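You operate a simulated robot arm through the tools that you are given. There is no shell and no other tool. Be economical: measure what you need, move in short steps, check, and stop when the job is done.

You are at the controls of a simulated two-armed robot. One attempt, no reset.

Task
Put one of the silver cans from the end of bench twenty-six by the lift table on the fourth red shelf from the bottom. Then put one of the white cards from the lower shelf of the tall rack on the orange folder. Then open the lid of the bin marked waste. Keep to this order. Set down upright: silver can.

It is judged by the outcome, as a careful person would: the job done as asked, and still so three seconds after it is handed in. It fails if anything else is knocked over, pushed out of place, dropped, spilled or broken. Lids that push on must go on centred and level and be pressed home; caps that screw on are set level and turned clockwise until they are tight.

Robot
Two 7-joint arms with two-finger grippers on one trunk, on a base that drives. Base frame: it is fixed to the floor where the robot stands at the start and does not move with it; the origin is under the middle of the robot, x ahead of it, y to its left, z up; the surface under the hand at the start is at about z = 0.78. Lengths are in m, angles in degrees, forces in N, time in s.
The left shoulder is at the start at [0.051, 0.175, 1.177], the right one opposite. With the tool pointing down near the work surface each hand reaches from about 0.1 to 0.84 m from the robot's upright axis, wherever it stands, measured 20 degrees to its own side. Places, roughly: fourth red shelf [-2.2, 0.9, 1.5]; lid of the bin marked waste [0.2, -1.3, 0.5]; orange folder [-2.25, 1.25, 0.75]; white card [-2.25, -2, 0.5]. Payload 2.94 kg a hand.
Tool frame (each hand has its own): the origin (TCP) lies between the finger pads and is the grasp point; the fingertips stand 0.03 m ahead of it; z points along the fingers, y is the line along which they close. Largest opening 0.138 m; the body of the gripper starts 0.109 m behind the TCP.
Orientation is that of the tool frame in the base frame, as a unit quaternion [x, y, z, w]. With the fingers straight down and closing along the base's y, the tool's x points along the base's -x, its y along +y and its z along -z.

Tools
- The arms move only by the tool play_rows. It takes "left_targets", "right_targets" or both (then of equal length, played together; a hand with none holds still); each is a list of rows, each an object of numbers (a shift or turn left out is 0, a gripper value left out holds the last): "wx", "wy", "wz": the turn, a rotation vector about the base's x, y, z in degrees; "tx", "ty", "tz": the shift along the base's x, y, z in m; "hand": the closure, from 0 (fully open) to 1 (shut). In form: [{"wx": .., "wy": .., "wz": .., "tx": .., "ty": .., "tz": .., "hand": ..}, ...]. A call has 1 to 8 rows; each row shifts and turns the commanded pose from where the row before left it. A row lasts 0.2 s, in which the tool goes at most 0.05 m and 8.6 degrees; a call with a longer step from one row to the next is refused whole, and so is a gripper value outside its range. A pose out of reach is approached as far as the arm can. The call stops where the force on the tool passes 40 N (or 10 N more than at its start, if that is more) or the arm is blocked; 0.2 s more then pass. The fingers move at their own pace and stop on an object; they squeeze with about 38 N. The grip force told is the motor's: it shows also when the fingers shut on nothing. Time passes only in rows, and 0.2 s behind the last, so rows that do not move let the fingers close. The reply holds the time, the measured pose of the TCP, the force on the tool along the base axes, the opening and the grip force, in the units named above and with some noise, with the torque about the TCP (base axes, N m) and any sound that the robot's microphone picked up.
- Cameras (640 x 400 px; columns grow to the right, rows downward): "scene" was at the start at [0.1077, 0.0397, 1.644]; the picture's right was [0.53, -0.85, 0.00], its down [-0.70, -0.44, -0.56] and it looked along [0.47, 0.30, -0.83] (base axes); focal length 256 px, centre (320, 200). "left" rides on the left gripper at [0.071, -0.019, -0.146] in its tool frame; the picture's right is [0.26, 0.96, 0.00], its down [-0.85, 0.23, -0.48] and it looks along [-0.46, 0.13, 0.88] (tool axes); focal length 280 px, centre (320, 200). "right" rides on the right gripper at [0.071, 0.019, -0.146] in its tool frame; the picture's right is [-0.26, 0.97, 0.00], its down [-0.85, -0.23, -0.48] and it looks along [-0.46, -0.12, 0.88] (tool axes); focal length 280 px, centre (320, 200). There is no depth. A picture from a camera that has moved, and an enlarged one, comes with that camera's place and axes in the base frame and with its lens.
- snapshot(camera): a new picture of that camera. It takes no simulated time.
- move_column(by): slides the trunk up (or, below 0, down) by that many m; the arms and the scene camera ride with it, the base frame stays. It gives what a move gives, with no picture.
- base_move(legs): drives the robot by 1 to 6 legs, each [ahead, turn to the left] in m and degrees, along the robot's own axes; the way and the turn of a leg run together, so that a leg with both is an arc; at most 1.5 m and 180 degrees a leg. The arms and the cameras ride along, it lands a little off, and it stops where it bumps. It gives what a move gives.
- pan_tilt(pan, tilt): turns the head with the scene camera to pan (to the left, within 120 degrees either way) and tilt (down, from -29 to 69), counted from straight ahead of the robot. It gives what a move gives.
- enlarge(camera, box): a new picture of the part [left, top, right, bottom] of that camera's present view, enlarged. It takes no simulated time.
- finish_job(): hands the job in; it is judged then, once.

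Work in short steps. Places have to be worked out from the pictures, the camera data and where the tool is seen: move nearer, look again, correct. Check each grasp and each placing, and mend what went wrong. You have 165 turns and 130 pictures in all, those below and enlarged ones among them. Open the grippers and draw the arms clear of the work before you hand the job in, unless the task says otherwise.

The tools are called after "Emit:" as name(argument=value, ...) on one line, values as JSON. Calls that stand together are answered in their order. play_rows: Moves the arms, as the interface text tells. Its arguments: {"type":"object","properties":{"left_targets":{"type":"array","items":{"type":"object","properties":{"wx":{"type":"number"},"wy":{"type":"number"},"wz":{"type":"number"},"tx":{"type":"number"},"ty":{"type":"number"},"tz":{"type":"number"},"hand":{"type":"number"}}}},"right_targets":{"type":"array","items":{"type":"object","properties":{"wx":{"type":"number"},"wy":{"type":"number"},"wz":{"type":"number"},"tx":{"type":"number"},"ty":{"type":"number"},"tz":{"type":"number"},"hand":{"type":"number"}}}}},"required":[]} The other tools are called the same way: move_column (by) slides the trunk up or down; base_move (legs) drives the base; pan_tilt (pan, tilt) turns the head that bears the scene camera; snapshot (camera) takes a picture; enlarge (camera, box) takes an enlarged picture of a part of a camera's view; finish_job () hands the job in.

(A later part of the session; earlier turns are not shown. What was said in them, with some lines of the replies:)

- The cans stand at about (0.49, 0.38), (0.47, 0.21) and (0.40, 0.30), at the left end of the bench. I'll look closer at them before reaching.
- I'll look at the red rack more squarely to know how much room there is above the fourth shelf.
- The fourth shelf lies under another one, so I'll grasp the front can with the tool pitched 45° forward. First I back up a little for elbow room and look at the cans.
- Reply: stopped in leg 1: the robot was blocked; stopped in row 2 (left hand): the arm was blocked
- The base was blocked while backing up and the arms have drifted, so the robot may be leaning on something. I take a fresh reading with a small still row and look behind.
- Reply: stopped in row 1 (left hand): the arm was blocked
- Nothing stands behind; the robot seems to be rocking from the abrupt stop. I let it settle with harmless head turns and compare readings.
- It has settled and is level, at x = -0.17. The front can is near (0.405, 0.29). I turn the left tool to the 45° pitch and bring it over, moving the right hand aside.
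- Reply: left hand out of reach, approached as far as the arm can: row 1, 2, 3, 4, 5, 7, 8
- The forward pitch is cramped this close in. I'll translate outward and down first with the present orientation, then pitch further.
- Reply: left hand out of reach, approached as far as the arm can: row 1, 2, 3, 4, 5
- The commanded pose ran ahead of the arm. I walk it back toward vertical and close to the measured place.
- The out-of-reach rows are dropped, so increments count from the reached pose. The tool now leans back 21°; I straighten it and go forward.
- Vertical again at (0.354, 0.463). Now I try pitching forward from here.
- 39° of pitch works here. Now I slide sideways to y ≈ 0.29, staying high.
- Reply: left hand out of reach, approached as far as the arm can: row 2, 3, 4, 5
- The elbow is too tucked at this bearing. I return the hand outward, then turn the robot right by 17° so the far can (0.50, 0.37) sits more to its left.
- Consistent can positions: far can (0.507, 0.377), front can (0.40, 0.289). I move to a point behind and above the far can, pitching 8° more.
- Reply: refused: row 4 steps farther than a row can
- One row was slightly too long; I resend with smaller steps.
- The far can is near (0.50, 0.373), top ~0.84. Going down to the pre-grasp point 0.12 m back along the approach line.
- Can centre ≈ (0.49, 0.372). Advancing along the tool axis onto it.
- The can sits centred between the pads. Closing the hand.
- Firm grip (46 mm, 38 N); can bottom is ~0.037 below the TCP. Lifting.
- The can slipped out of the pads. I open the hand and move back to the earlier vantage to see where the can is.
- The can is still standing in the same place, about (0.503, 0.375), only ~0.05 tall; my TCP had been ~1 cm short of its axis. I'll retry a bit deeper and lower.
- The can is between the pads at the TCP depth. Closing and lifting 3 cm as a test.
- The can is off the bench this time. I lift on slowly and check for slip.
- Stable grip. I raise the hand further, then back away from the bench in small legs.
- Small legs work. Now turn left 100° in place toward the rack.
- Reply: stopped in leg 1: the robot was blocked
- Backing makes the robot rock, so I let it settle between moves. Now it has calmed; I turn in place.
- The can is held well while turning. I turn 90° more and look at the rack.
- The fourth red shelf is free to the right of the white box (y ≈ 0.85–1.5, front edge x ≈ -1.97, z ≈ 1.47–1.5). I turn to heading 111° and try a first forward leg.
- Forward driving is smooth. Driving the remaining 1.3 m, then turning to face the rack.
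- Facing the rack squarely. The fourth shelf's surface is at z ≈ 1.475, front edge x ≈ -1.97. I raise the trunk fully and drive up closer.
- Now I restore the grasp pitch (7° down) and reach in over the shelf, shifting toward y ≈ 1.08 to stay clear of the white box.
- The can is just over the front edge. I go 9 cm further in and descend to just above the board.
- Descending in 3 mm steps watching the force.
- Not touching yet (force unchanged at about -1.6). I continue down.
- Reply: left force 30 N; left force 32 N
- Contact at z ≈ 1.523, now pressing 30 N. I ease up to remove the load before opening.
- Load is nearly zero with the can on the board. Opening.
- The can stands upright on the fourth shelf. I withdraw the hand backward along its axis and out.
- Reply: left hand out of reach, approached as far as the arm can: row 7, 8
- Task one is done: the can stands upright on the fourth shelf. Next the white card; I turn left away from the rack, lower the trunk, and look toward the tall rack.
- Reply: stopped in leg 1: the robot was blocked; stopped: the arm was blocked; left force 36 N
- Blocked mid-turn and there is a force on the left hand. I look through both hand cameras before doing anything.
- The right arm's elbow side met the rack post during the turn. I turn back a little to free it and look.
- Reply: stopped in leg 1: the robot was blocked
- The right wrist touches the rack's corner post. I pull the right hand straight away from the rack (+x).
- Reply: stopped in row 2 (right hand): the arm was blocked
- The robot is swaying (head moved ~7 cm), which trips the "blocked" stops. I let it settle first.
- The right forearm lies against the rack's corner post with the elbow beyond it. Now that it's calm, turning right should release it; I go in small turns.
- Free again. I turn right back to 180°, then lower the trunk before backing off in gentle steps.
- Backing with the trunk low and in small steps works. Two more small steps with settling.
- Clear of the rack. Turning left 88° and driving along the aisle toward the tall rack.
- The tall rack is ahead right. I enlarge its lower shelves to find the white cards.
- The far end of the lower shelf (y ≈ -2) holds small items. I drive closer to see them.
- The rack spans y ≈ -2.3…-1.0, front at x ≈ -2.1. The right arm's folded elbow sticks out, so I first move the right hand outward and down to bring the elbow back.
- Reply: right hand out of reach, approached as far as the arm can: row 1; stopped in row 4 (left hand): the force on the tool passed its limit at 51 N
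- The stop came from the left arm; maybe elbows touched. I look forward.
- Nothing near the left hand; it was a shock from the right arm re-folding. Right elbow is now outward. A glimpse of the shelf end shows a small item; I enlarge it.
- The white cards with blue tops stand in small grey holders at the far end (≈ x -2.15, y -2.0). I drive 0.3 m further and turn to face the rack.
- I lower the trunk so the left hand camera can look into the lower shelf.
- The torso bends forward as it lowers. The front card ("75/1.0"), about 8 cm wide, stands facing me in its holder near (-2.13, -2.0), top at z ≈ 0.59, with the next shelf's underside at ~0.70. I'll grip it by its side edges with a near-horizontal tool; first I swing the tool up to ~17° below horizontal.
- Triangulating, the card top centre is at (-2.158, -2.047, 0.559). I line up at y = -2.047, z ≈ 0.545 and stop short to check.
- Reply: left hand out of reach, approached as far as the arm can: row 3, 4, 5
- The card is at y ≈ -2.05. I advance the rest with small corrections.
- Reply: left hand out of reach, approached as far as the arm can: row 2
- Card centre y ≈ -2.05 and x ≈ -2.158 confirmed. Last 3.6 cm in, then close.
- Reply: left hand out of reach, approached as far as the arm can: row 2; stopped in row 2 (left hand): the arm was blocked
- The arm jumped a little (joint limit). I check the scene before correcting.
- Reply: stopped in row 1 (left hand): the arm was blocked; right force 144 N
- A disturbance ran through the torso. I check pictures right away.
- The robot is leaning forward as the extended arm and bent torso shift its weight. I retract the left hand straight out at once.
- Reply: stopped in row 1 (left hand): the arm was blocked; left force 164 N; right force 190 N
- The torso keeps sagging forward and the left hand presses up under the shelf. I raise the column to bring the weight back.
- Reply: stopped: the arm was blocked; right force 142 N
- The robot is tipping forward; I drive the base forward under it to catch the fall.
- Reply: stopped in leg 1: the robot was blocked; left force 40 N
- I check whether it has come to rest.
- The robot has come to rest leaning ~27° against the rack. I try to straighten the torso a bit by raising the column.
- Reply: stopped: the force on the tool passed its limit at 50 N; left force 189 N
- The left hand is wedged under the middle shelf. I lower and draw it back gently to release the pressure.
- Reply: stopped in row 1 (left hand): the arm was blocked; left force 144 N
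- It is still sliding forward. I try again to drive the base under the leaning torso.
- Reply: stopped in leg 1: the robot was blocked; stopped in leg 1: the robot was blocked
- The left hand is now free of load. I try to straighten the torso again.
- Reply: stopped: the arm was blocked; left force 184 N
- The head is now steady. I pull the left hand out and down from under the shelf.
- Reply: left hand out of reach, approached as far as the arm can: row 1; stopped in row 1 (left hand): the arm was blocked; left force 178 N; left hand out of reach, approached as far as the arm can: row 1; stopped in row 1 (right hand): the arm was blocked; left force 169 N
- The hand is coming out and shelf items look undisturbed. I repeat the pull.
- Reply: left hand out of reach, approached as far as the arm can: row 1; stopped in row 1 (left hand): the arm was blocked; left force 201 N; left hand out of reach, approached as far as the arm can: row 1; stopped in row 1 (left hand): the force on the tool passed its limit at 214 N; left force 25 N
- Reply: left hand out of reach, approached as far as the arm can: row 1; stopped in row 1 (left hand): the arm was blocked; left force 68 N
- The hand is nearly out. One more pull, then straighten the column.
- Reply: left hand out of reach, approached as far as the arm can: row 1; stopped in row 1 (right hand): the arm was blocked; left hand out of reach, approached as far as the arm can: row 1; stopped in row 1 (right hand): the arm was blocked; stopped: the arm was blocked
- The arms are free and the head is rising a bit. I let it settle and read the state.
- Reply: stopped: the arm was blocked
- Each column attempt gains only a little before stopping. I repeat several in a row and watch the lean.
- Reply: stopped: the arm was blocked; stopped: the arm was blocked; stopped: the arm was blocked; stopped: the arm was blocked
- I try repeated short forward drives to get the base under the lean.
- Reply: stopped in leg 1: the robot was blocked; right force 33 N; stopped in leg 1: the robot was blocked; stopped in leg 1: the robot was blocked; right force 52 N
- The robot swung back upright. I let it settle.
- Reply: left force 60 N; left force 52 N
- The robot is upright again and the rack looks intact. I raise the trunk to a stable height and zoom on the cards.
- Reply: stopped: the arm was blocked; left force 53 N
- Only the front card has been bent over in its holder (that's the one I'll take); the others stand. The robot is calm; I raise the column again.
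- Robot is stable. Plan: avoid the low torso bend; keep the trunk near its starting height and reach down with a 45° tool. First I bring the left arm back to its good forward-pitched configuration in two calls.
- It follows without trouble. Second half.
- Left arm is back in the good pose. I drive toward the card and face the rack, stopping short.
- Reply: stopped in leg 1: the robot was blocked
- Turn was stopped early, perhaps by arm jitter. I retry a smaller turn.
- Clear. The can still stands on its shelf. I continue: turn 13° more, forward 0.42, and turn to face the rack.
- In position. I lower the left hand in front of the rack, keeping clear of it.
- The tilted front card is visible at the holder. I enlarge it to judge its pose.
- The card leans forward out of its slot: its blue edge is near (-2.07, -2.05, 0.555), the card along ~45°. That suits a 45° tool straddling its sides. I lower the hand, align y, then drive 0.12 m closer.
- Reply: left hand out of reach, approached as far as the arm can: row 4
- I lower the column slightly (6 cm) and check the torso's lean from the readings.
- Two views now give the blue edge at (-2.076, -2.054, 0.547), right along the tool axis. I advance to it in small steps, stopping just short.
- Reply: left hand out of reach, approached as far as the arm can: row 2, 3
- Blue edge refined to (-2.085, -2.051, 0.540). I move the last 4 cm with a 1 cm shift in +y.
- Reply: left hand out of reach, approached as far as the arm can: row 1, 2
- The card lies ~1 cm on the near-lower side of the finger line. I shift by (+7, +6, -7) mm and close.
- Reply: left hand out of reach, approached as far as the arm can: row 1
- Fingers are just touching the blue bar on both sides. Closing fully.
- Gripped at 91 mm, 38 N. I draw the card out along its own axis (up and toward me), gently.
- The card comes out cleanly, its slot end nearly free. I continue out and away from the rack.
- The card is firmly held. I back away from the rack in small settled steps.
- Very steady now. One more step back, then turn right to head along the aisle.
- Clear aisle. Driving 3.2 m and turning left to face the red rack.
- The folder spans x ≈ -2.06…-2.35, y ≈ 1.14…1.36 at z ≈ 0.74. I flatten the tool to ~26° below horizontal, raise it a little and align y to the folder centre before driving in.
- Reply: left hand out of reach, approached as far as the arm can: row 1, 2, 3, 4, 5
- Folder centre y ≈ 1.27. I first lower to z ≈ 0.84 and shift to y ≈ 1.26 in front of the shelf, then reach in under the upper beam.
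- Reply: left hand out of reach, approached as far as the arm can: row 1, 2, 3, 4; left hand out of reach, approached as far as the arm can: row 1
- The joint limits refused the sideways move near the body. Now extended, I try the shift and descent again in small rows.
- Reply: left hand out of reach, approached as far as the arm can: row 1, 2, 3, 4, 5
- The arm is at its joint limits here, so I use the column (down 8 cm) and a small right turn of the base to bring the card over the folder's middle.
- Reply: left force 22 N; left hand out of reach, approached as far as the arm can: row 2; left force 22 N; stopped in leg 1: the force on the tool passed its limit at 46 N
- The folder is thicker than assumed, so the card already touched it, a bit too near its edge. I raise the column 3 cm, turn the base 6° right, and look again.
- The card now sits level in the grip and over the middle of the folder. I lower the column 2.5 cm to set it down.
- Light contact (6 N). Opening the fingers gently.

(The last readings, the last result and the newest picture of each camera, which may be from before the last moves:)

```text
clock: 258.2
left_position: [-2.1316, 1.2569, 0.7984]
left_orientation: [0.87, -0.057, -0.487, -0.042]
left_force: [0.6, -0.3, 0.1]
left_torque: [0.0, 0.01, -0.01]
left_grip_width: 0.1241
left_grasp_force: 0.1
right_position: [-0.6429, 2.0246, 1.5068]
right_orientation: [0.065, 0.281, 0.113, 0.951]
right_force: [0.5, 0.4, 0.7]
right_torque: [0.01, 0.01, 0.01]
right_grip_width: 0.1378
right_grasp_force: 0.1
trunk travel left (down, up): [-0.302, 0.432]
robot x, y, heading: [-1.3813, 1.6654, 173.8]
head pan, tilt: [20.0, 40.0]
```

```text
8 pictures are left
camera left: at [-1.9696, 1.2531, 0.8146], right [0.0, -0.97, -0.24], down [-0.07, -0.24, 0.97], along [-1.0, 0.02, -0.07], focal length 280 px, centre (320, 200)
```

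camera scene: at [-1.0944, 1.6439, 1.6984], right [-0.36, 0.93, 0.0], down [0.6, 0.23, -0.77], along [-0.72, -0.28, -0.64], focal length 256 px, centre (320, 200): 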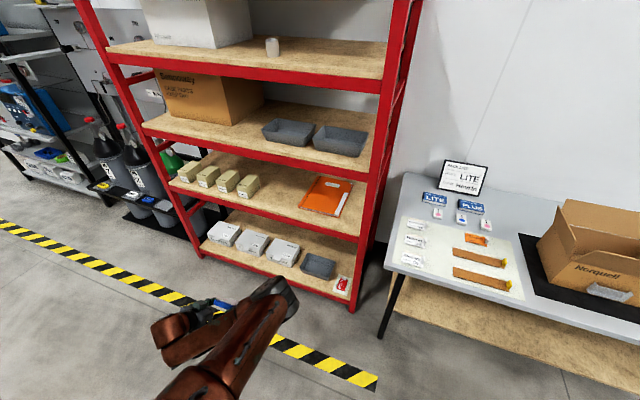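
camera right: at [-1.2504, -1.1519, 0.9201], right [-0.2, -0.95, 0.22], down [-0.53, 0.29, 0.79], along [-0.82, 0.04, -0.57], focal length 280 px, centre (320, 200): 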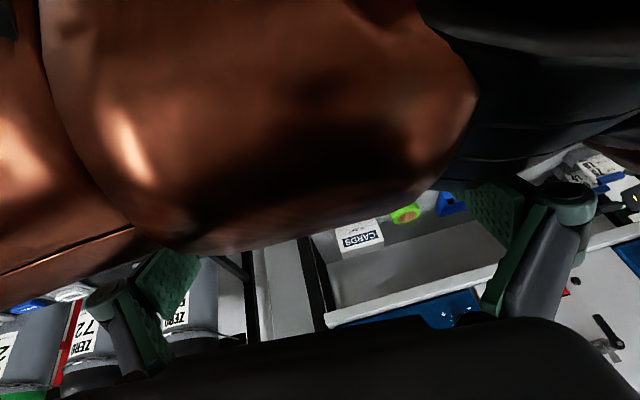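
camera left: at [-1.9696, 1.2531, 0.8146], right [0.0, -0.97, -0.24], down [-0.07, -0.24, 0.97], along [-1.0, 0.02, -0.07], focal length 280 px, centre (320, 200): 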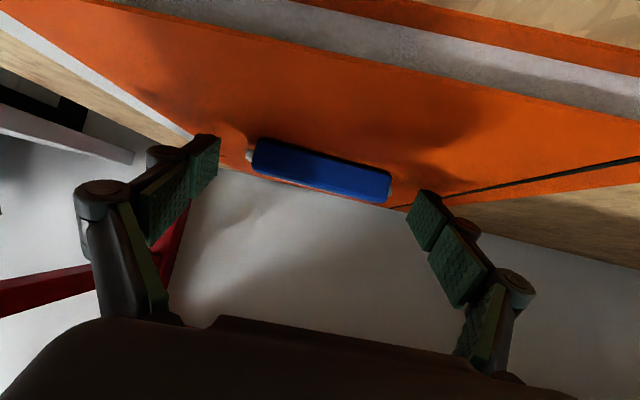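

The card lies flat on the folder. I withdraw the hand straight back.

Emit:
play_rows(left_targets=[{"tx": 0.025, "ty": -0.003, "tz": 0.005}, {"tx": 0.03, "ty": -0.003, "tz": 0.006}, {"tx": 0.035, "ty": -0.004, "tz": 0.006}, {"tx": 0.035, "ty": -0.004}, {"tx": 0.035, "ty": -0.004}])

Emit:
base_move(legs=[[-0.08, 0]])

Emit:
pan_tilt(pan=28, tilt=40)

Emit:
base_move(legs=[[-0.08, 0]])

Emit:
snapshot(camera="scene")

```text
clock: 259.4
left_position: [-1.9742, 1.2339, 0.8236]
left_orientation: [0.871, -0.059, -0.485, -0.044]
left_force: [0.1, 0.1, -0.3]
left_torque: [0.0, -0.01, -0.01]
left_grip_width: 0.1243
left_grasp_force: 0.1
left hand out of reach, approached as far as the arm can: row 4, 5
right_position: [-0.6443, 2.0245, 1.506]
right_orientation: [0.065, 0.283, 0.113, 0.95]
right_force: [0.4, 0.3, 0.0]
right_torque: [-0.01, -0.03, -0.05]
right_grip_width: 0.1379
right_grasp_force: 0.0
trunk travel left (down, up): [-0.302, 0.432]
robot x, y, heading: [-1.3814, 1.6641, 173.9]
head pan, tilt: [20.0, 40.0]
```

```text
clock: 260.4
left_position: [-1.8933, 1.2251, 0.8232]
left_orientation: [0.871, -0.059, -0.485, -0.045]
left_force: [1.1, 0.1, 0.3]
left_torque: [0.0, 0.02, 0.01]
left_grip_width: 0.1244
left_grasp_force: 0.0
right_position: [-0.5619, 2.0159, 1.5058]
right_orientation: [0.066, 0.283, 0.112, 0.95]
right_force: [1.0, -0.4, -0.8]
right_torque: [0.01, -0.1, 0.02]
right_grip_width: 0.1378
right_grasp_force: 0.1
trunk travel left (down, up): [-0.302, 0.432]
robot x, y, heading: [-1.2991, 1.6571, 173.8]
head pan, tilt: [20.0, 40.0]
```

```text
clock: 261.1
left_position: [-1.8949, 1.2242, 0.8211]
left_orientation: [0.872, -0.059, -0.484, -0.043]
left_force: [-0.7, -0.9, -0.4]
left_torque: [-0.01, 0.0, 0.01]
left_grip_width: 0.1242
left_grasp_force: 0.0
right_position: [-0.5644, 2.017, 1.5075]
right_orientation: [0.065, 0.283, 0.112, 0.95]
right_force: [-0.2, 0.7, -0.4]
right_torque: [0.02, 0.0, 0.01]
right_grip_width: 0.138
right_grasp_force: 0.1
trunk travel left (down, up): [-0.302, 0.432]
robot x, y, heading: [-1.2984, 1.66, 174.0]
head pan, tilt: [28.0, 40.0]
```

```text
clock: 262.2
left_position: [-1.814, 1.2154, 0.8229]
left_orientation: [0.871, -0.06, -0.485, -0.044]
left_force: [0.4, -0.1, -0.2]
left_torque: [0.01, 0.01, -0.01]
left_grip_width: 0.1243
left_grasp_force: 0.0
right_position: [-0.4822, 2.0073, 1.5054]
right_orientation: [0.066, 0.284, 0.112, 0.95]
right_force: [1.5, 0.7, -0.4]
right_torque: [-0.03, -0.1, -0.03]
right_grip_width: 0.138
right_grasp_force: 0.1
trunk travel left (down, up): [-0.302, 0.432]
robot x, y, heading: [-1.2231, 1.6512, 174.0]
head pan, tilt: [28.0, 40.0]
```

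```text
7 pictures are left
camera scene: at [-1.3718, 1.6264, 1.6176], right [-0.37, 0.93, 0.0], down [0.6, 0.24, -0.77], along [-0.71, -0.29, -0.64], focal length 256 px, centre (320, 200)
```

scene: 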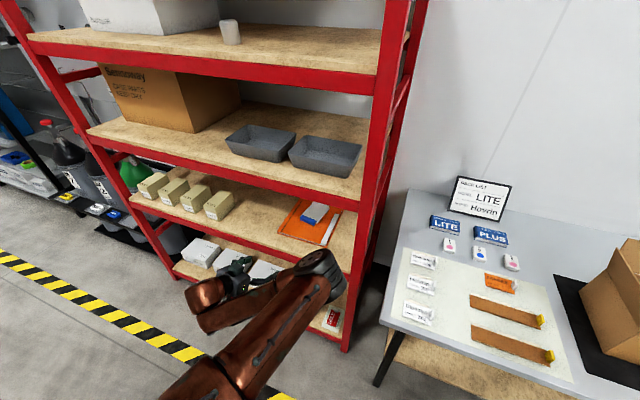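

Card is on the folder. Now the waste bin. I raise the column a bit, turn and drive down the aisle to stand facing the bin.

Emit:
move_column(by=0.1)

Emit:
base_move(legs=[[0, 52]])

Emit:
base_move(legs=[[0, 52]])

Emit:
base_move(legs=[[1.45, 0]])

Emit:
base_move(legs=[[1.45, 0]])

Emit:
base_move(legs=[[0.45, 0]])

Emit:
base_move(legs=[[0, 41]])

Emit:
base_move(legs=[[0, 41]])

Emit:
pan_tilt(pan=35, tilt=50)

Emit:
snapshot(camera="scene")

```text
clock: 263.5
left_position: [-1.8144, 1.2157, 0.9218]
left_orientation: [0.871, -0.058, -0.485, -0.043]
left_force: [0.3, 0.2, -0.2]
left_torque: [-0.01, 0.02, 0.03]
left_grip_width: 0.1242
left_grasp_force: 0.1
right_position: [-0.4848, 2.0089, 1.6049]
right_orientation: [0.066, 0.283, 0.113, 0.95]
right_force: [-0.3, -1.0, 0.2]
right_torque: [0.0, 0.0, -0.03]
right_grip_width: 0.138
right_grasp_force: 0.2
trunk travel left (down, up): [-0.402, 0.332]
robot x, y, heading: [-1.2206, 1.6456, 173.9]
head pan, tilt: [28.0, 40.0]
```

```text
clock: 266.3
left_position: [-1.2401, 0.9155, 0.9226]
left_orientation: [0.808, 0.331, -0.455, 0.173]
left_force: [0.2, -0.3, 0.2]
left_torque: [-0.01, -0.03, -0.05]
left_grip_width: 0.1239
left_grasp_force: 0.1
right_position: [-1.0549, 2.453, 1.6067]
right_orientation: [-0.067, 0.283, 0.52, 0.803]
right_force: [0.7, 0.2, 0.2]
right_torque: [-0.03, 0.02, 0.03]
right_grip_width: 0.1379
right_grasp_force: 0.1
trunk travel left (down, up): [-0.402, 0.332]
robot x, y, heading: [-1.2236, 1.649, -133.5]
head pan, tilt: [28.0, 40.0]
```

```text
clock: 269.0
left_position: [-0.6529, 1.1849, 0.9227]
left_orientation: [0.579, 0.654, -0.331, 0.357]
left_force: [0.1, 0.8, -0.7]
left_torque: [-0.02, 0.02, -0.02]
left_grip_width: 0.1243
left_grasp_force: 0.0
right_position: [-1.7552, 2.272, 1.6071]
right_orientation: [-0.183, 0.225, 0.82, 0.493]
right_force: [0.1, 0.1, -0.1]
right_torque: [0.0, 0.02, 0.03]
right_grip_width: 0.1381
right_grasp_force: 0.1
trunk travel left (down, up): [-0.402, 0.332]
robot x, y, heading: [-1.2197, 1.6521, -81.4]
head pan, tilt: [28.0, 40.0]
```

```text
clock: 276.2
left_position: [-0.4174, -0.2438, 0.9237]
left_orientation: [0.574, 0.659, -0.327, 0.36]
left_force: [0.2, -0.3, 0.0]
left_torque: [-0.01, 0.0, -0.01]
left_grip_width: 0.1243
left_grasp_force: 0.0
right_position: [-1.5369, 0.8263, 1.6065]
right_orientation: [-0.185, 0.222, 0.825, 0.485]
right_force: [-0.2, 0.5, 0.5]
right_torque: [-0.01, 0.03, 0.02]
right_grip_width: 0.1382
right_grasp_force: 0.1
trunk travel left (down, up): [-0.402, 0.332]
robot x, y, heading: [-0.9916, 0.213, -80.3]
head pan, tilt: [28.0, 40.0]
```

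```text
clock: 283.5
left_position: [-0.1875, -1.6893, 0.9213]
left_orientation: [0.576, 0.656, -0.33, 0.359]
left_force: [0.1, -0.3, 0.3]
left_torque: [-0.03, -0.03, 0.0]
left_grip_width: 0.124
left_grasp_force: 0.0
right_position: [-1.2978, -0.6095, 1.606]
right_orientation: [-0.184, 0.223, 0.823, 0.488]
right_force: [0.1, -0.2, -0.2]
right_torque: [0.01, 0.0, 0.0]
right_grip_width: 0.1381
right_grasp_force: 0.1
trunk travel left (down, up): [-0.402, 0.332]
robot x, y, heading: [-0.7607, -1.2301, -81.0]
head pan, tilt: [28.0, 40.0]
```

```text
clock: 286.2
left_position: [-0.1176, -2.1366, 0.9226]
left_orientation: [0.577, 0.656, -0.33, 0.358]
left_force: [-0.3, -0.3, -0.1]
left_torque: [-0.03, 0.0, 0.0]
left_grip_width: 0.1243
left_grasp_force: 0.0
right_position: [-1.2276, -1.0583, 1.6063]
right_orientation: [-0.184, 0.224, 0.823, 0.489]
right_force: [-0.1, -0.2, -0.4]
right_torque: [-0.07, -0.02, 0.05]
right_grip_width: 0.1378
right_grasp_force: 0.1
trunk travel left (down, up): [-0.402, 0.332]
robot x, y, heading: [-0.689, -1.6788, -80.8]
head pan, tilt: [28.0, 40.0]
```

```text
clock: 288.5
left_position: [0.0445, -1.6433, 0.9233]
left_orientation: [0.308, 0.818, -0.182, 0.451]
left_force: [0.6, -0.5, 0.1]
left_torque: [-0.03, -0.02, -0.05]
left_grip_width: 0.124
left_grasp_force: 0.1
right_position: [-1.5015, -1.5673, 1.6065]
right_orientation: [-0.252, 0.144, 0.942, 0.167]
right_force: [0.0, -0.1, -0.7]
right_torque: [-0.01, 0.02, -0.02]
right_grip_width: 0.1381
right_grasp_force: 0.0
trunk travel left (down, up): [-0.402, 0.332]
robot x, y, heading: [-0.6913, -1.6743, -39.7]
head pan, tilt: [28.0, 40.0]
```

```text
clock: 290.8
left_position: [-0.1562, -1.1695, 0.9228]
left_orientation: [0.001, 0.874, -0.012, 0.486]
left_force: [-0.4, 0.5, -0.5]
left_torque: [-0.03, -0.04, -0.04]
left_grip_width: 0.1242
left_grasp_force: 0.0
right_position: [-1.3737, -2.1281, 1.6069]
right_orientation: [-0.286, 0.046, 0.941, -0.174]
right_force: [0.2, 0.5, -0.8]
right_torque: [-0.03, -0.01, -0.05]
right_grip_width: 0.1382
right_grasp_force: 0.0
trunk travel left (down, up): [-0.402, 0.332]
robot x, y, heading: [-0.6875, -1.677, 1.4]
head pan, tilt: [28.0, 40.0]
```

```text
clock: 291.6
left_position: [-0.1575, -1.1697, 0.9221]
left_orientation: [0.001, 0.874, -0.012, 0.487]
left_force: [-1.0, -0.6, 0.2]
left_torque: [0.05, -0.02, -0.02]
left_grip_width: 0.1242
left_grasp_force: 0.0
right_position: [-1.3723, -2.1273, 1.6069]
right_orientation: [-0.286, 0.046, 0.941, -0.175]
right_force: [0.1, 0.6, 0.4]
right_torque: [0.04, 0.02, 0.0]
right_grip_width: 0.1379
right_grasp_force: 0.0
trunk travel left (down, up): [-0.402, 0.332]
robot x, y, heading: [-0.6913, -1.6737, 1.5]
head pan, tilt: [35.0, 50.0]
```

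```text
6 pictures are left
camera scene: at [-0.6033, -1.6281, 1.7043], right [0.59, -0.81, 0.0], down [-0.62, -0.45, -0.64], along [0.52, 0.38, -0.77], focal length 256 px, centre (320, 200)
```

scene: 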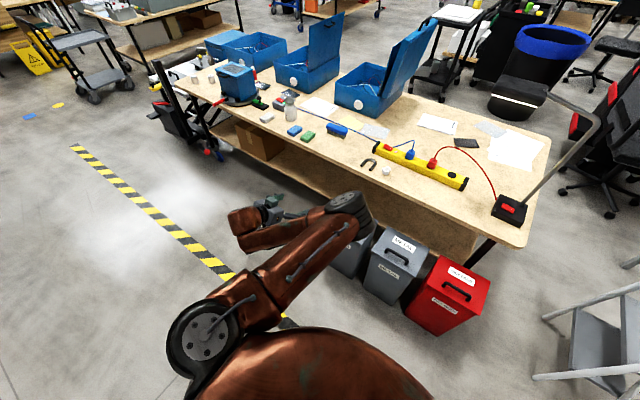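

I see the three bins; the waste bin is behind my forearm, next to METAL. I enlarge to study the handle design on the identical METAL bin.

Emit:
enlarge(camera="scene", box=[330, 215, 510, 340])

```text
3.20 times, centred on (420, 278) of scene
camera zoom: at [-0.6033, -1.6281, 1.7043], right [0.59, -0.81, 0.0], down [-0.62, -0.45, -0.64], along [0.52, 0.38, -0.77], focal length 819 px, centre (0, -48)
```

zoom: 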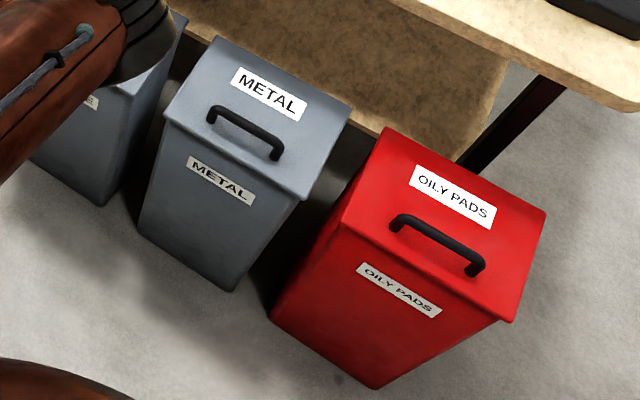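

The handle is a raised bar along y, ~0.11 m long, near the lid's front; by spacing, the waste handle is at about (0.11, -1.28, 0.55) with the hinge near x ≈ 0.25. I can grip the bar by its two ends. I turn 8° right, drive up a little, pitch the tool down to ~50° and lower.

Emit:
base_move(legs=[[0, -8]])

Emit:
base_move(legs=[[0.08, 0]])

Emit:
play_rows(left_targets=[{"wy": 4.5, "hand": 0}, {"wy": 4.5}, {"wy": 4.5}, {"wy": 4.5}])

Emit:
move_column(by=-0.1)

Emit:
snapshot(camera="left")

```text
clock: 292.6
left_position: [-0.093, -1.2476, 0.9212]
left_orientation: [0.062, 0.871, -0.046, 0.484]
left_force: [1.0, 0.6, 0.7]
left_torque: [-0.01, 0.01, 0.0]
left_grip_width: 0.1242
left_grasp_force: 0.1
right_position: [-1.4296, -2.0287, 1.6063]
right_orientation: [-0.283, 0.067, 0.951, -0.108]
right_force: [-0.7, -0.3, -0.1]
right_torque: [0.02, 0.01, -0.05]
right_grip_width: 0.1378
right_grasp_force: 0.0
trunk travel left (down, up): [-0.402, 0.332]
robot x, y, heading: [-0.6896, -1.6738, -6.5]
head pan, tilt: [35.0, 50.0]
```

```text
clock: 293.6
left_position: [-0.0122, -1.2583, 0.9226]
left_orientation: [0.062, 0.871, -0.046, 0.484]
left_force: [0.0, -0.5, 0.2]
left_torque: [0.03, 0.01, -0.03]
left_grip_width: 0.1242
left_grasp_force: 0.0
right_position: [-1.3472, -2.038, 1.6066]
right_orientation: [-0.281, 0.066, 0.951, -0.108]
right_force: [1.0, -0.1, -0.2]
right_torque: [-0.01, -0.09, 0.01]
right_grip_width: 0.1382
right_grasp_force: 0.0
trunk travel left (down, up): [-0.402, 0.332]
robot x, y, heading: [-0.6092, -1.6876, -6.5]
head pan, tilt: [35.0, 50.0]
```

```text
clock: 294.6
left_position: [-0.0113, -1.2571, 0.9213]
left_orientation: [0.054, 0.936, -0.055, 0.343]
left_force: [0.1, 0.4, 0.1]
left_torque: [0.02, 0.01, 0.0]
left_grip_width: 0.138
left_grasp_force: 0.1
right_position: [-1.3482, -2.0374, 1.6059]
right_orientation: [-0.283, 0.067, 0.951, -0.109]
right_force: [0.1, -0.4, 0.7]
right_torque: [0.01, -0.05, 0.03]
right_grip_width: 0.1382
right_grasp_force: 0.0
trunk travel left (down, up): [-0.402, 0.332]
robot x, y, heading: [-0.6079, -1.6859, -6.6]
head pan, tilt: [35.0, 50.0]
```

```text
clock: 295.9
left_position: [-0.0128, -1.2568, 0.8219]
left_orientation: [0.054, 0.936, -0.055, 0.343]
left_force: [0.5, -0.2, 0.2]
left_torque: [0.01, 0.02, 0.0]
left_grip_width: 0.1379
left_grasp_force: 0.0
right_position: [-1.3496, -2.0368, 1.5052]
right_orientation: [-0.283, 0.068, 0.951, -0.107]
right_force: [-1.2, -0.6, -0.1]
right_torque: [0.01, 0.01, 0.0]
right_grip_width: 0.1379
right_grasp_force: 0.1
trunk travel left (down, up): [-0.302, 0.432]
robot x, y, heading: [-0.6101, -1.6863, -6.8]
head pan, tilt: [35.0, 50.0]
```

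```text
4 pictures are left
camera left: at [-0.1619, -1.2508, 0.8884], right [-0.06, 0.97, -0.23], down [0.37, 0.24, 0.9], along [0.93, -0.03, -0.38], focal length 280 px, centre (320, 200)
```

left: 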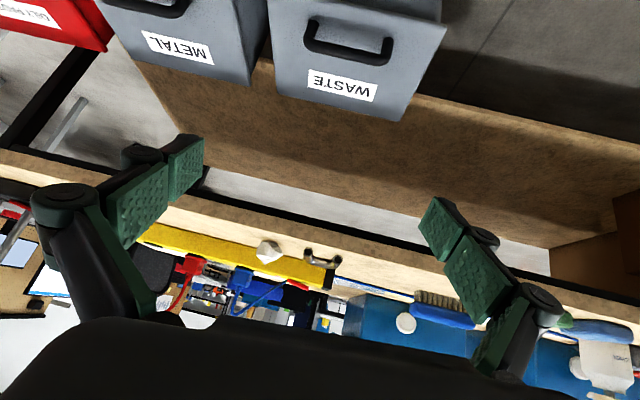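

Handle bar is at about (0.125, -1.274) if z = 0.55. I lower the column 8 cm more for a second view to fix its height.

Emit:
move_column(by=-0.08)

Emit:
snapshot(camera="left")

```text
clock: 297.1
left_position: [-0.0121, -1.2586, 0.7433]
left_orientation: [0.054, 0.936, -0.056, 0.343]
left_force: [-0.3, 0.3, 0.8]
left_torque: [-0.01, 0.0, -0.01]
left_grip_width: 0.1379
left_grasp_force: 0.0
right_position: [-1.3508, -2.0379, 1.4252]
right_orientation: [-0.283, 0.067, 0.951, -0.108]
right_force: [0.1, 0.6, 0.2]
right_torque: [-0.03, 0.04, 0.01]
right_grip_width: 0.1379
right_grasp_force: 0.0
trunk travel left (down, up): [-0.222, 0.512]
robot x, y, heading: [-0.6069, -1.6851, -6.8]
head pan, tilt: [35.0, 50.0]
```

```text
3 pictures are left
camera left: at [-0.1619, -1.251, 0.8086], right [-0.06, 0.97, -0.23], down [0.37, 0.24, 0.9], along [0.93, -0.03, -0.38], focal length 280 px, centre (320, 200)
```

left: 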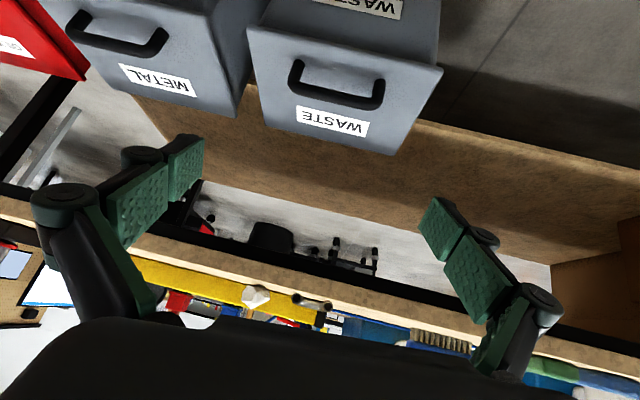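

The waste handle bar is at about (0.141, -1.275, 0.531), ~0.13 m wide – too tight for an end grip. I instead roll the tool 90° about its axis so the fingers straddle the bar.

Emit:
play_rows(left_targets=[{"wx": 5.2, "wy": -1.16, "wz": -6.2}, {"wx": 5.2, "wy": -1.16, "wz": -6.2}, {"wx": 5.2, "wy": -1.16, "wz": -6.2}, {"wx": 5.2, "wy": -1.16, "wz": -6.2}, {"wx": 5.2, "wy": -1.16, "wz": -6.2}, {"wx": 5.2, "wy": -1.16, "wz": -6.2}])

Emit:
play_rows(left_targets=[{"wx": 5.2, "wy": -1.16, "wz": -6.2}, {"wx": 5.2, "wy": -1.16, "wz": -6.2}, {"wx": 5.2, "wy": -1.16, "wz": -6.2}, {"wx": 5.2, "wy": -1.16, "wz": -6.2}, {"wx": 5.2, "wy": -1.16, "wz": -6.2}])

```text
clock: 298.5
left_position: [-0.0119, -1.2556, 0.7425]
left_orientation: [0.439, 0.828, 0.093, 0.335]
left_force: [1.6, -0.2, -0.3]
left_torque: [-0.05, 0.01, -0.03]
left_grip_width: 0.138
left_grasp_force: 0.0
right_position: [-1.3492, -2.0381, 1.4259]
right_orientation: [-0.282, 0.066, 0.951, -0.109]
right_force: [0.0, -0.2, -0.3]
right_torque: [0.02, -0.03, 0.03]
right_grip_width: 0.1383
right_grasp_force: 0.1
trunk travel left (down, up): [-0.222, 0.512]
robot x, y, heading: [-0.6088, -1.6848, -6.6]
head pan, tilt: [35.0, 50.0]
```

```text
clock: 299.7
left_position: [-0.0122, -1.2573, 0.7424]
left_orientation: [0.701, 0.622, 0.205, 0.282]
left_force: [-0.4, -0.5, -0.2]
left_torque: [-0.02, -0.03, 0.0]
left_grip_width: 0.1379
left_grasp_force: 0.0
right_position: [-1.3498, -2.0375, 1.4253]
right_orientation: [-0.281, 0.066, 0.951, -0.108]
right_force: [0.4, 0.5, 0.1]
right_torque: [-0.02, -0.01, 0.0]
right_grip_width: 0.138
right_grasp_force: 0.1
trunk travel left (down, up): [-0.222, 0.512]
robot x, y, heading: [-0.6073, -1.6872, -6.8]
head pan, tilt: [35.0, 50.0]
```

The roll worked. I drive 8 cm closer, pitch the tool steeper (about 73° down) and narrow the fingers to ~7 cm.

Emit:
base_move(legs=[[0.08, 0]])

Emit:
play_rows(left_targets=[{"wy": 8, "hand": 0.5}, {"wy": 8}, {"wy": 8}, {"tx": 0.02}, {"tx": 0.02}])

```text
clock: 300.8
left_position: [0.0685, -1.2667, 0.7423]
left_orientation: [0.7, 0.624, 0.203, 0.282]
left_force: [0.2, 1.2, -0.1]
left_torque: [0.03, 0.03, 0.01]
left_grip_width: 0.138
left_grasp_force: 0.1
right_position: [-1.2674, -2.0463, 1.4277]
right_orientation: [-0.281, 0.067, 0.951, -0.108]
right_force: [1.0, 0.1, 0.5]
right_torque: [-0.03, -0.08, 0.03]
right_grip_width: 0.1381
right_grasp_force: 0.0
trunk travel left (down, up): [-0.222, 0.512]
robot x, y, heading: [-0.5301, -1.695, -6.5]
head pan, tilt: [35.0, 50.0]
```

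```text
clock: 302.0
left_position: [0.1075, -1.2653, 0.744]
left_orientation: [0.727, 0.669, 0.054, 0.145]
left_force: [-0.2, -0.1, -0.7]
left_torque: [0.0, 0.03, -0.01]
left_grip_width: 0.0689
left_grasp_force: 0.0
right_position: [-1.2684, -2.046, 1.427]
right_orientation: [-0.282, 0.067, 0.951, -0.109]
right_force: [0.0, 0.5, 0.3]
right_torque: [0.0, -0.01, -0.01]
right_grip_width: 0.1377
right_grasp_force: 0.2
trunk travel left (down, up): [-0.222, 0.512]
robot x, y, heading: [-0.5319, -1.6945, -6.7]
head pan, tilt: [35.0, 50.0]
```

Aligned. I lower to z ≈ 0.62, just above the bar, and look.

Emit:
play_rows(left_targets=[{"tx": 0.003, "tz": -0.03}, {"tx": 0.003, "tz": -0.03}, {"tx": 0.002, "ty": 0.003, "tz": -0.035}, {"tz": -0.029}])

Emit:
snapshot(camera="left")

```text
clock: 303.0
left_position: [0.1154, -1.2631, 0.6169]
left_orientation: [0.727, 0.669, 0.053, 0.147]
left_force: [-0.8, -0.3, 0.4]
left_torque: [-0.02, 0.05, -0.03]
left_grip_width: 0.0691
left_grasp_force: 0.1
right_position: [-1.2691, -2.0472, 1.4267]
right_orientation: [-0.281, 0.067, 0.951, -0.109]
right_force: [-0.2, 0.5, 0.2]
right_torque: [0.0, -0.04, -0.01]
right_grip_width: 0.138
right_grasp_force: 0.1
trunk travel left (down, up): [-0.222, 0.512]
robot x, y, heading: [-0.5295, -1.6933, -6.7]
head pan, tilt: [35.0, 50.0]
```

```text
2 pictures are left
camera left: at [0.0638, -1.1704, 0.742], right [0.95, 0.2, 0.24], down [0.01, -0.79, 0.62], along [0.31, -0.59, -0.75], focal length 280 px, centre (320, 200)
```

left: 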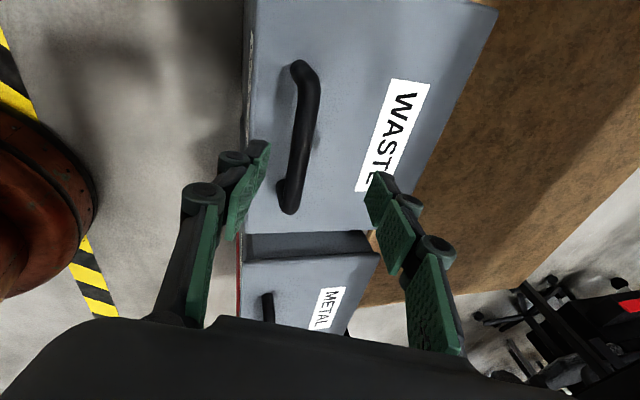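

Bar centre is (0.119, -1.278) at z ≈ 0.531, within the finger span. I descend straight to z ≈ 0.545 and close.

Emit:
play_rows(left_targets=[{"tx": 0.001, "ty": -0.005, "tz": -0.025}, {"tx": 0.001, "ty": -0.005, "tz": -0.025}, {"ty": -0.004, "tz": -0.02}])

Emit:
play_rows(left_targets=[{"hand": 1}, {}, {}, {}])

```text
clock: 303.8
left_position: [0.1167, -1.276, 0.5511]
left_orientation: [0.726, 0.67, 0.058, 0.146]
left_force: [-7.7, -0.2, 17.7]
left_torque: [0.18, 0.87, 0.05]
left_grip_width: 0.0746
left_grasp_force: 3.7
right_position: [-1.2722, -2.0481, 1.4245]
right_orientation: [-0.283, 0.066, 0.951, -0.11]
right_force: [-0.2, -0.1, 1.1]
right_torque: [-0.01, 0.01, -0.03]
right_grip_width: 0.1381
right_grasp_force: 0.0
trunk travel left (down, up): [-0.222, 0.512]
robot x, y, heading: [-0.5328, -1.6922, -6.6]
head pan, tilt: [35.0, 50.0]
```

```text
clock: 304.8
left_position: [0.1181, -1.278, 0.5477]
left_orientation: [0.728, 0.668, 0.054, 0.147]
left_force: [9.2, -2.4, -2.8]
left_torque: [0.03, 0.05, 0.56]
left_grip_width: 0.0155
left_grasp_force: 27.4
right_position: [-1.2679, -2.0468, 1.4278]
right_orientation: [-0.281, 0.067, 0.951, -0.109]
right_force: [1.0, 0.1, 0.4]
right_torque: [0.0, 0.03, 0.04]
right_grip_width: 0.1379
right_grasp_force: 0.0
trunk travel left (down, up): [-0.222, 0.512]
robot x, y, heading: [-0.529, -1.696, -6.6]
head pan, tilt: [35.0, 50.0]
```

The bar is gripped (15.5 mm, 27 N). I lift along the lid's arc in steps, watching the force.

Emit:
play_rows(left_targets=[{"tx": 0.005, "tz": 0.017}, {"tx": 0.007, "tz": 0.018}, {"tx": 0.01, "tz": 0.016}, {"tx": 0.011, "tz": 0.015}])

```text
clock: 305.8
left_position: [0.152, -1.2786, 0.6107]
left_orientation: [0.726, 0.67, 0.051, 0.146]
left_force: [17.7, -10.2, -20.7]
left_torque: [-0.25, 0.16, 0.91]
left_grip_width: 0.0162
left_grasp_force: 41.2
right_position: [-1.2671, -2.0463, 1.4287]
right_orientation: [-0.281, 0.066, 0.951, -0.109]
right_force: [-0.2, -0.3, 0.6]
right_torque: [0.02, -0.02, 0.01]
right_grip_width: 0.1382
right_grasp_force: 0.0
trunk travel left (down, up): [-0.222, 0.512]
robot x, y, heading: [-0.5295, -1.6936, -6.8]
head pan, tilt: [35.0, 50.0]
```

About 30° open; the force says to curve more inward. I continue with a little more +x.

Emit:
play_rows(left_targets=[{"tx": 0.017, "tz": 0.008}, {"tx": 0.016, "tz": 0.009}, {"tx": 0.017, "tz": 0.006}])

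```text
clock: 306.6
left_position: [0.2007, -1.2763, 0.6405]
left_orientation: [0.725, 0.67, 0.057, 0.146]
left_force: [-3.3, -5.5, 5.4]
left_torque: [-0.37, -0.04, 0.33]
left_grip_width: 0.0151
left_grasp_force: 38.1
right_position: [-1.2698, -2.0491, 1.426]
right_orientation: [-0.282, 0.067, 0.951, -0.109]
right_force: [-0.4, -0.5, -0.4]
right_torque: [0.0, 0.04, 0.0]
right_grip_width: 0.1377
right_grasp_force: 0.1
trunk travel left (down, up): [-0.222, 0.512]
robot x, y, heading: [-0.5309, -1.6985, -6.5]
head pan, tilt: [35.0, 50.0]
```

Fitting the arc: hinge ≈ (0.238, 0.524), lid ~61° open. To clear the bench edge I tilt the tool flatter while continuing to about 90°.

Emit:
play_rows(left_targets=[{"wy": -8, "tx": 0.01, "tz": 0.004}, {"wy": -8, "tx": 0.012, "tz": 0.002}, {"wy": -8, "tx": 0.013}, {"wy": -8, "tx": 0.012}])

```text
clock: 307.6
left_position: [0.2397, -1.2748, 0.6506]
left_orientation: [0.688, 0.612, 0.237, 0.31]
left_force: [-20.7, -11.6, 23.7]
left_torque: [0.02, 2.17, 1.66]
left_grip_width: 0.0144
left_grasp_force: 37.5
right_position: [-1.2726, -2.0495, 1.4232]
right_orientation: [-0.283, 0.066, 0.951, -0.11]
right_force: [0.7, -0.6, 0.3]
right_torque: [0.01, 0.0, 0.01]
right_grip_width: 0.1382
right_grasp_force: 0.1
trunk travel left (down, up): [-0.222, 0.512]
robot x, y, heading: [-0.5301, -1.6927, -6.4]
head pan, tilt: [35.0, 50.0]
stopped in row 4 (left hand): the force on the tool passed its limit at 66 N (the readings are from after the stop); the commanded pose is now the measured one
```

Stopped at ~80° by a force. I use one picture to see the lid.

Emit:
snapshot(camera="left")

```text
1 pictures are left
camera left: at [0.1342, -1.1836, 0.7343], right [0.71, 0.2, 0.68], down [-0.29, -0.79, 0.54], along [0.64, -0.58, -0.5], focal length 280 px, centre (320, 200)
```

left: 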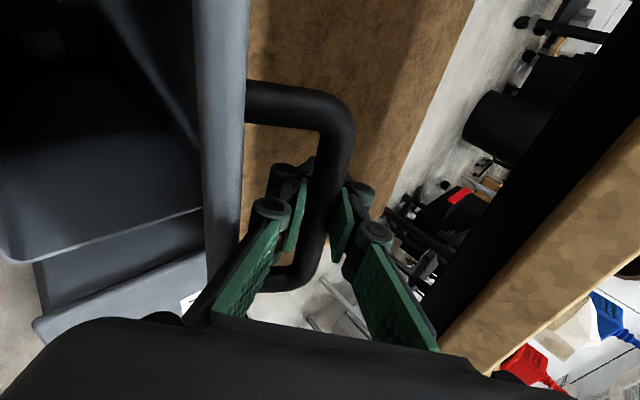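

The lid stands nearly upright (~80°) with the bin's inside visible. I relieve the stress a little, then push on along the arc to get past vertical.

Emit:
play_rows(left_targets=[{"tz": 0.006}, {}])

Emit:
play_rows(left_targets=[{"tx": 0.008, "tz": 0.001}, {"tx": 0.008}, {}])

```text
clock: 308.1
left_position: [0.2428, -1.2746, 0.6507]
left_orientation: [0.689, 0.613, 0.233, 0.308]
left_force: [-12.5, -8.4, 3.6]
left_torque: [-0.07, 1.35, 1.2]
left_grip_width: 0.0145
left_grasp_force: 37.9
right_position: [-1.2699, -2.0478, 1.4264]
right_orientation: [-0.282, 0.067, 0.951, -0.108]
right_force: [-0.1, 0.2, -0.4]
right_torque: [0.02, -0.02, -0.02]
right_grip_width: 0.138
right_grasp_force: 0.1
trunk travel left (down, up): [-0.222, 0.512]
robot x, y, heading: [-0.5283, -1.6987, -6.4]
head pan, tilt: [35.0, 50.0]
```

```text
clock: 308.6
left_position: [0.2431, -1.2761, 0.6526]
left_orientation: [0.688, 0.615, 0.23, 0.308]
left_force: [-20.8, -10.2, 16.0]
left_torque: [-0.25, 2.49, 1.34]
left_grip_width: 0.0142
left_grasp_force: 37.1
right_position: [-1.272, -2.0495, 1.4253]
right_orientation: [-0.283, 0.067, 0.951, -0.109]
right_force: [0.2, 0.2, 0.4]
right_torque: [-0.02, 0.0, 0.0]
right_grip_width: 0.1381
right_grasp_force: 0.0
trunk travel left (down, up): [-0.222, 0.512]
robot x, y, heading: [-0.5303, -1.6963, -6.4]
head pan, tilt: [35.0, 50.0]
stopped in row 2 (left hand): the force on the tool passed its limit at 46 N (the readings are from after the stop); the commanded pose is now the measured one
```

The lid's top edge now bears on my lower finger, so I can't go further this way. I test whether the lid stays by itself: loosen the grip slightly (the fingers still straddle the bar) and read the force.

Emit:
play_rows(left_targets=[{"tx": -0.006, "tz": 0.004}, {}, {"hand": 0.75}, {}, {}])

```text
clock: 309.8
left_position: [0.2391, -1.2742, 0.6535]
left_orientation: [0.689, 0.614, 0.23, 0.307]
left_force: [0.0, 0.2, -0.1]
left_torque: [0.01, 0.01, -0.04]
left_grip_width: 0.0342
left_grasp_force: 0.0
right_position: [-1.2684, -2.0479, 1.4265]
right_orientation: [-0.282, 0.067, 0.951, -0.109]
right_force: [-0.5, 0.0, 0.4]
right_torque: [-0.01, -0.02, -0.02]
right_grip_width: 0.1379
right_grasp_force: 0.0
trunk travel left (down, up): [-0.222, 0.512]
robot x, y, heading: [-0.5285, -1.6981, -6.6]
head pan, tilt: [35.0, 50.0]
```

With the grip loosened the force is zero, so the lid holds its position by itself. I withdraw the fingers along the tool axis, watching for any drag.

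Emit:
play_rows(left_targets=[{"tx": -0.01, "ty": 0.002, "tz": 0.01}, {"tx": -0.014, "ty": 0.003, "tz": 0.014}, {"tx": -0.014, "ty": 0.003, "tz": 0.014}, {"tx": -0.02, "ty": 0.004, "tz": 0.02}])

```text
clock: 310.8
left_position: [0.1813, -1.2627, 0.7112]
left_orientation: [0.691, 0.613, 0.23, 0.306]
left_force: [0.9, -0.2, -0.5]
left_torque: [-0.01, 0.0, -0.02]
left_grip_width: 0.0345
left_grasp_force: 0.1
right_position: [-1.2692, -2.0476, 1.4274]
right_orientation: [-0.282, 0.067, 0.951, -0.109]
right_force: [0.6, 0.1, 0.2]
right_torque: [0.0, -0.01, 0.01]
right_grip_width: 0.1379
right_grasp_force: 0.1
trunk travel left (down, up): [-0.222, 0.512]
robot x, y, heading: [-0.5321, -1.693, -6.8]
head pan, tilt: [35.0, 50.0]
```

Fingers are out and free. To be sure it's fully open, I close the fingers, go around to the inner side of the lid and nudge it gently backward.

Emit:
play_rows(left_targets=[{"tx": -0.035, "hand": 1}, {"tx": -0.035}, {"tx": -0.03}, {"tz": -0.03}, {"tz": -0.03}, {"tz": -0.025}])

Emit:
play_rows(left_targets=[{"tx": 0.02}, {"tx": 0.02}, {"tx": 0.015}])

Emit:
play_rows(left_targets=[{"tx": 0.012}, {"tx": 0.012}])

```text
clock: 312.2
left_position: [0.0823, -1.2616, 0.6262]
left_orientation: [0.69, 0.614, 0.23, 0.307]
left_force: [-0.4, 0.0, 0.6]
left_torque: [-0.02, -0.02, 0.0]
left_grip_width: 0.0
left_grasp_force: 28.4
right_position: [-1.2696, -2.0477, 1.4261]
right_orientation: [-0.281, 0.067, 0.951, -0.109]
right_force: [1.1, 0.3, 0.5]
right_torque: [0.0, 0.01, 0.01]
right_grip_width: 0.138
right_grasp_force: 0.0
trunk travel left (down, up): [-0.222, 0.512]
robot x, y, heading: [-0.5294, -1.6946, -6.5]
head pan, tilt: [35.0, 50.0]
```

```text
clock: 313.0
left_position: [0.1373, -1.2614, 0.6258]
left_orientation: [0.69, 0.614, 0.23, 0.307]
left_force: [-0.5, 0.0, -0.3]
left_torque: [0.03, 0.02, -0.01]
left_grip_width: 0.0
left_grasp_force: 28.5
right_position: [-1.2704, -2.0477, 1.4265]
right_orientation: [-0.282, 0.066, 0.951, -0.109]
right_force: [0.6, 0.0, 0.5]
right_torque: [-0.02, -0.02, -0.02]
right_grip_width: 0.1379
right_grasp_force: 0.1
trunk travel left (down, up): [-0.222, 0.512]
robot x, y, heading: [-0.5282, -1.6949, -6.3]
head pan, tilt: [35.0, 50.0]
```

```text
clock: 313.6
left_position: [0.1604, -1.2624, 0.6265]
left_orientation: [0.69, 0.614, 0.23, 0.306]
left_force: [0.4, 0.1, -0.2]
left_torque: [-0.01, 0.0, 0.01]
left_grip_width: 0.0
left_grasp_force: 28.2
right_position: [-1.2686, -2.0475, 1.426]
right_orientation: [-0.282, 0.068, 0.951, -0.109]
right_force: [-0.5, -0.8, 0.1]
right_torque: [-0.01, -0.01, 0.03]
right_grip_width: 0.1381
right_grasp_force: 0.0
trunk travel left (down, up): [-0.222, 0.512]
robot x, y, heading: [-0.5321, -1.6979, -6.6]
head pan, tilt: [35.0, 50.0]
```

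No contact up to x ≈ 0.18 at the tip, so the lid is well open. A little further.

Emit:
play_rows(left_targets=[{"tx": 0.01}, {"tx": 0.01}])

Emit:
play_rows(left_targets=[{"tx": 0.008}, {"tx": 0.008}])

Emit:
play_rows(left_targets=[{"tx": 0.006}, {"tx": 0.006}])

```text
clock: 314.2
left_position: [0.1809, -1.2629, 0.6267]
left_orientation: [0.689, 0.615, 0.231, 0.307]
left_force: [-1.8, 0.0, -0.3]
left_torque: [0.03, 0.04, 0.02]
left_grip_width: 0.0002
left_grasp_force: 29.1
right_position: [-1.2699, -2.0482, 1.4274]
right_orientation: [-0.282, 0.067, 0.951, -0.109]
right_force: [-0.2, 0.4, 0.6]
right_torque: [0.02, 0.02, 0.02]
right_grip_width: 0.1378
right_grasp_force: 0.2
trunk travel left (down, up): [-0.222, 0.512]
robot x, y, heading: [-0.5298, -1.6924, -6.5]
head pan, tilt: [35.0, 50.0]
```

```text
clock: 314.8
left_position: [0.1971, -1.2622, 0.6266]
left_orientation: [0.689, 0.614, 0.231, 0.307]
left_force: [-2.2, 0.3, 0.4]
left_torque: [0.02, 0.01, 0.0]
left_grip_width: 0.0002
left_grasp_force: 28.2
right_position: [-1.2694, -2.0485, 1.4269]
right_orientation: [-0.282, 0.067, 0.951, -0.109]
right_force: [0.2, -0.3, -0.9]
right_torque: [0.0, 0.0, 0.0]
right_grip_width: 0.1379
right_grasp_force: 0.0
trunk travel left (down, up): [-0.222, 0.512]
robot x, y, heading: [-0.5274, -1.697, -6.4]
head pan, tilt: [35.0, 50.0]
```

```text
clock: 315.4
left_position: [0.2093, -1.2623, 0.6265]
left_orientation: [0.69, 0.614, 0.23, 0.307]
left_force: [-2.6, 0.5, 0.2]
left_torque: [0.02, 0.03, 0.05]
left_grip_width: 0.0
left_grasp_force: 28.2
right_position: [-1.2688, -2.0476, 1.4273]
right_orientation: [-0.282, 0.067, 0.951, -0.109]
right_force: [0.3, 0.3, -0.1]
right_torque: [0.03, 0.0, -0.03]
right_grip_width: 0.1381
right_grasp_force: 0.0
trunk travel left (down, up): [-0.222, 0.512]
robot x, y, heading: [-0.5309, -1.696, -6.5]
head pan, tilt: [35.0, 50.0]
```

The nudge meets only ~2 N, the lid is moving further back. I continue gently until it passes vertical or meets a stop.

Emit:
play_rows(left_targets=[{"tx": 0.008}, {"tx": 0.008}])

Emit:
play_rows(left_targets=[{"tx": 0.006}, {"tx": 0.006}])

```text
clock: 316.0
left_position: [0.2248, -1.262, 0.6277]
left_orientation: [0.69, 0.614, 0.23, 0.307]
left_force: [-1.4, 0.9, 0.8]
left_torque: [0.0, 0.02, 0.0]
left_grip_width: 0.0
left_grasp_force: 28.2
right_position: [-1.2698, -2.0477, 1.4253]
right_orientation: [-0.282, 0.067, 0.951, -0.109]
right_force: [0.2, -0.5, 0.3]
right_torque: [0.0, 0.01, 0.0]
right_grip_width: 0.1379
right_grasp_force: 0.0
trunk travel left (down, up): [-0.222, 0.512]
robot x, y, heading: [-0.5283, -1.696, -6.6]
head pan, tilt: [35.0, 50.0]
```

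```text
clock: 316.6
left_position: [0.2348, -1.2616, 0.6266]
left_orientation: [0.69, 0.615, 0.229, 0.306]
left_force: [-19.3, -5.0, 5.3]
left_torque: [-0.03, 0.05, 0.02]
left_grip_width: 0.0001
left_grasp_force: 28.4
right_position: [-1.2709, -2.0494, 1.426]
right_orientation: [-0.283, 0.067, 0.951, -0.109]
right_force: [0.2, 0.1, -0.1]
right_torque: [0.01, -0.01, 0.0]
right_grip_width: 0.138
right_grasp_force: 0.1
trunk travel left (down, up): [-0.222, 0.512]
robot x, y, heading: [-0.5278, -1.6933, -6.4]
head pan, tilt: [35.0, 50.0]
```

The lid reached its stop (19 N). I back off, raise the hand clear and open the gripper, then check with the last picture.

Emit:
play_rows(left_targets=[{"tx": -0.02}, {"tx": -0.04}, {"tx": -0.04}, {"tx": -0.04, "tz": 0.02}, {"tx": -0.03, "tz": 0.035, "hand": 0.2}, {"tz": 0.04, "tx": -0.02}, {"tz": 0.04, "ty": 0.02}, {"tz": 0.04, "ty": 0.02}])

Emit:
base_move(legs=[[-0.08, 0]])

Emit:
pan_tilt(pan=30, tilt=50)

Emit:
base_move(legs=[[0, 20]])

Emit:
pan_tilt(pan=20, tilt=45)

Emit:
snapshot(camera="scene")

```text
clock: 318.4
left_position: [0.0475, -1.2209, 0.8018]
left_orientation: [0.69, 0.615, 0.229, 0.307]
left_force: [0.0, 0.6, 0.4]
left_torque: [0.01, 0.01, 0.0]
left_grip_width: 0.0899
left_grasp_force: 0.1
right_position: [-1.2698, -2.0482, 1.4259]
right_orientation: [-0.282, 0.067, 0.951, -0.109]
right_force: [-0.5, 0.1, -0.5]
right_torque: [0.01, 0.02, 0.0]
right_grip_width: 0.1378
right_grasp_force: 0.0
trunk travel left (down, up): [-0.222, 0.512]
robot x, y, heading: [-0.5295, -1.6943, -6.5]
head pan, tilt: [35.0, 50.0]
```

```text
clock: 319.4
left_position: [-0.033, -1.2102, 0.8019]
left_orientation: [0.69, 0.614, 0.231, 0.307]
left_force: [-0.7, 0.0, 0.1]
left_torque: [-0.02, -0.03, 0.02]
left_grip_width: 0.1103
left_grasp_force: 0.0
right_position: [-1.3507, -2.0396, 1.4252]
right_orientation: [-0.283, 0.067, 0.951, -0.109]
right_force: [-0.2, -0.4, -0.3]
right_torque: [0.0, 0.09, -0.02]
right_grip_width: 0.1381
right_grasp_force: 0.1
trunk travel left (down, up): [-0.222, 0.512]
robot x, y, heading: [-0.6062, -1.6853, -6.7]
head pan, tilt: [35.0, 50.0]
```

```text
clock: 320.1
left_position: [-0.032, -1.2105, 0.8018]
left_orientation: [0.69, 0.614, 0.23, 0.307]
left_force: [-0.3, -0.2, 0.1]
left_torque: [-0.01, 0.0, 0.02]
left_grip_width: 0.1104
left_grasp_force: 0.0
right_position: [-1.3495, -2.0396, 1.4271]
right_orientation: [-0.282, 0.067, 0.951, -0.11]
right_force: [0.8, -0.2, 0.1]
right_torque: [0.02, 0.01, 0.0]
right_grip_width: 0.1383
right_grasp_force: 0.1
trunk travel left (down, up): [-0.222, 0.512]
robot x, y, heading: [-0.6124, -1.6876, -6.2]
head pan, tilt: [30.0, 50.0]
```

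```text
clock: 321.6
left_position: [-0.2286, -1.0419, 0.8021]
left_orientation: [0.573, 0.725, 0.28, 0.262]
left_force: [0.6, -0.1, 0.8]
left_torque: [0.0, -0.03, -0.05]
left_grip_width: 0.1102
left_grasp_force: 0.0
right_position: [-1.1825, -2.2704, 1.4259]
right_orientation: [-0.29, 0.017, 0.917, -0.274]
right_force: [0.4, -0.3, 0.7]
right_torque: [-0.02, -0.02, -0.04]
right_grip_width: 0.1381
right_grasp_force: 0.0
trunk travel left (down, up): [-0.222, 0.512]
robot x, y, heading: [-0.6091, -1.6851, 13.3]
head pan, tilt: [30.0, 50.0]
```

```text
clock: 322.3
left_position: [-0.2309, -1.0417, 0.8011]
left_orientation: [0.572, 0.725, 0.28, 0.262]
left_force: [0.9, -0.4, 0.9]
left_torque: [-0.01, -0.01, -0.01]
left_grip_width: 0.11
left_grasp_force: 0.1
right_position: [-1.183, -2.2723, 1.4259]
right_orientation: [-0.29, 0.016, 0.917, -0.274]
right_force: [0.1, 0.5, 0.4]
right_torque: [-0.02, 0.0, 0.04]
right_grip_width: 0.138
right_grasp_force: 0.0
trunk travel left (down, up): [-0.222, 0.512]
robot x, y, heading: [-0.6111, -1.6852, 13.8]
head pan, tilt: [20.0, 45.0]
```

```text
0 pictures are left
camera scene: at [-0.414, -1.6076, 1.5267], right [0.55, -0.83, 0.0], down [-0.59, -0.39, -0.71], along [0.59, 0.39, -0.71], focal length 256 px, centre (320, 200)
```

scene: 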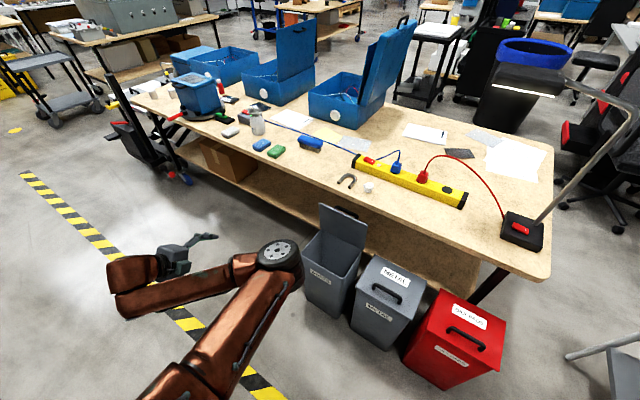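

The waste bin's lid stands fully open and stays there; the arms are clear and both grippers are open. Handing in.

Emit:
finish_job()

```text
The job is handed in.
```

I finished all three steps in the order asked and handed the job in. On the way, the robot tipped forward against the tall rack.

- **Silver can:** it stands upright on the fourth red shelf. My first grip slipped as I lifted, but the can stayed standing on the bench. I regripped it before moving it.
- **White card:** the card marked 75 lies flat on the orange folder.
- **Waste bin:** the lid is open as far as it goes and stayed up after I let go.

**The tip-over:** while I reached for the card, the robot leaned onto the tall rack until I got it upright again. The left hand pressed hard under the rack's middle shelf. The card I was reaching for was bent over in its holder. In later pictures the other cards, the boxes and the equipment on the rack looked in place.

**Red rack:** earlier, while turning, the right arm pressed against a corner post of the red rack. I saw nothing moved there.
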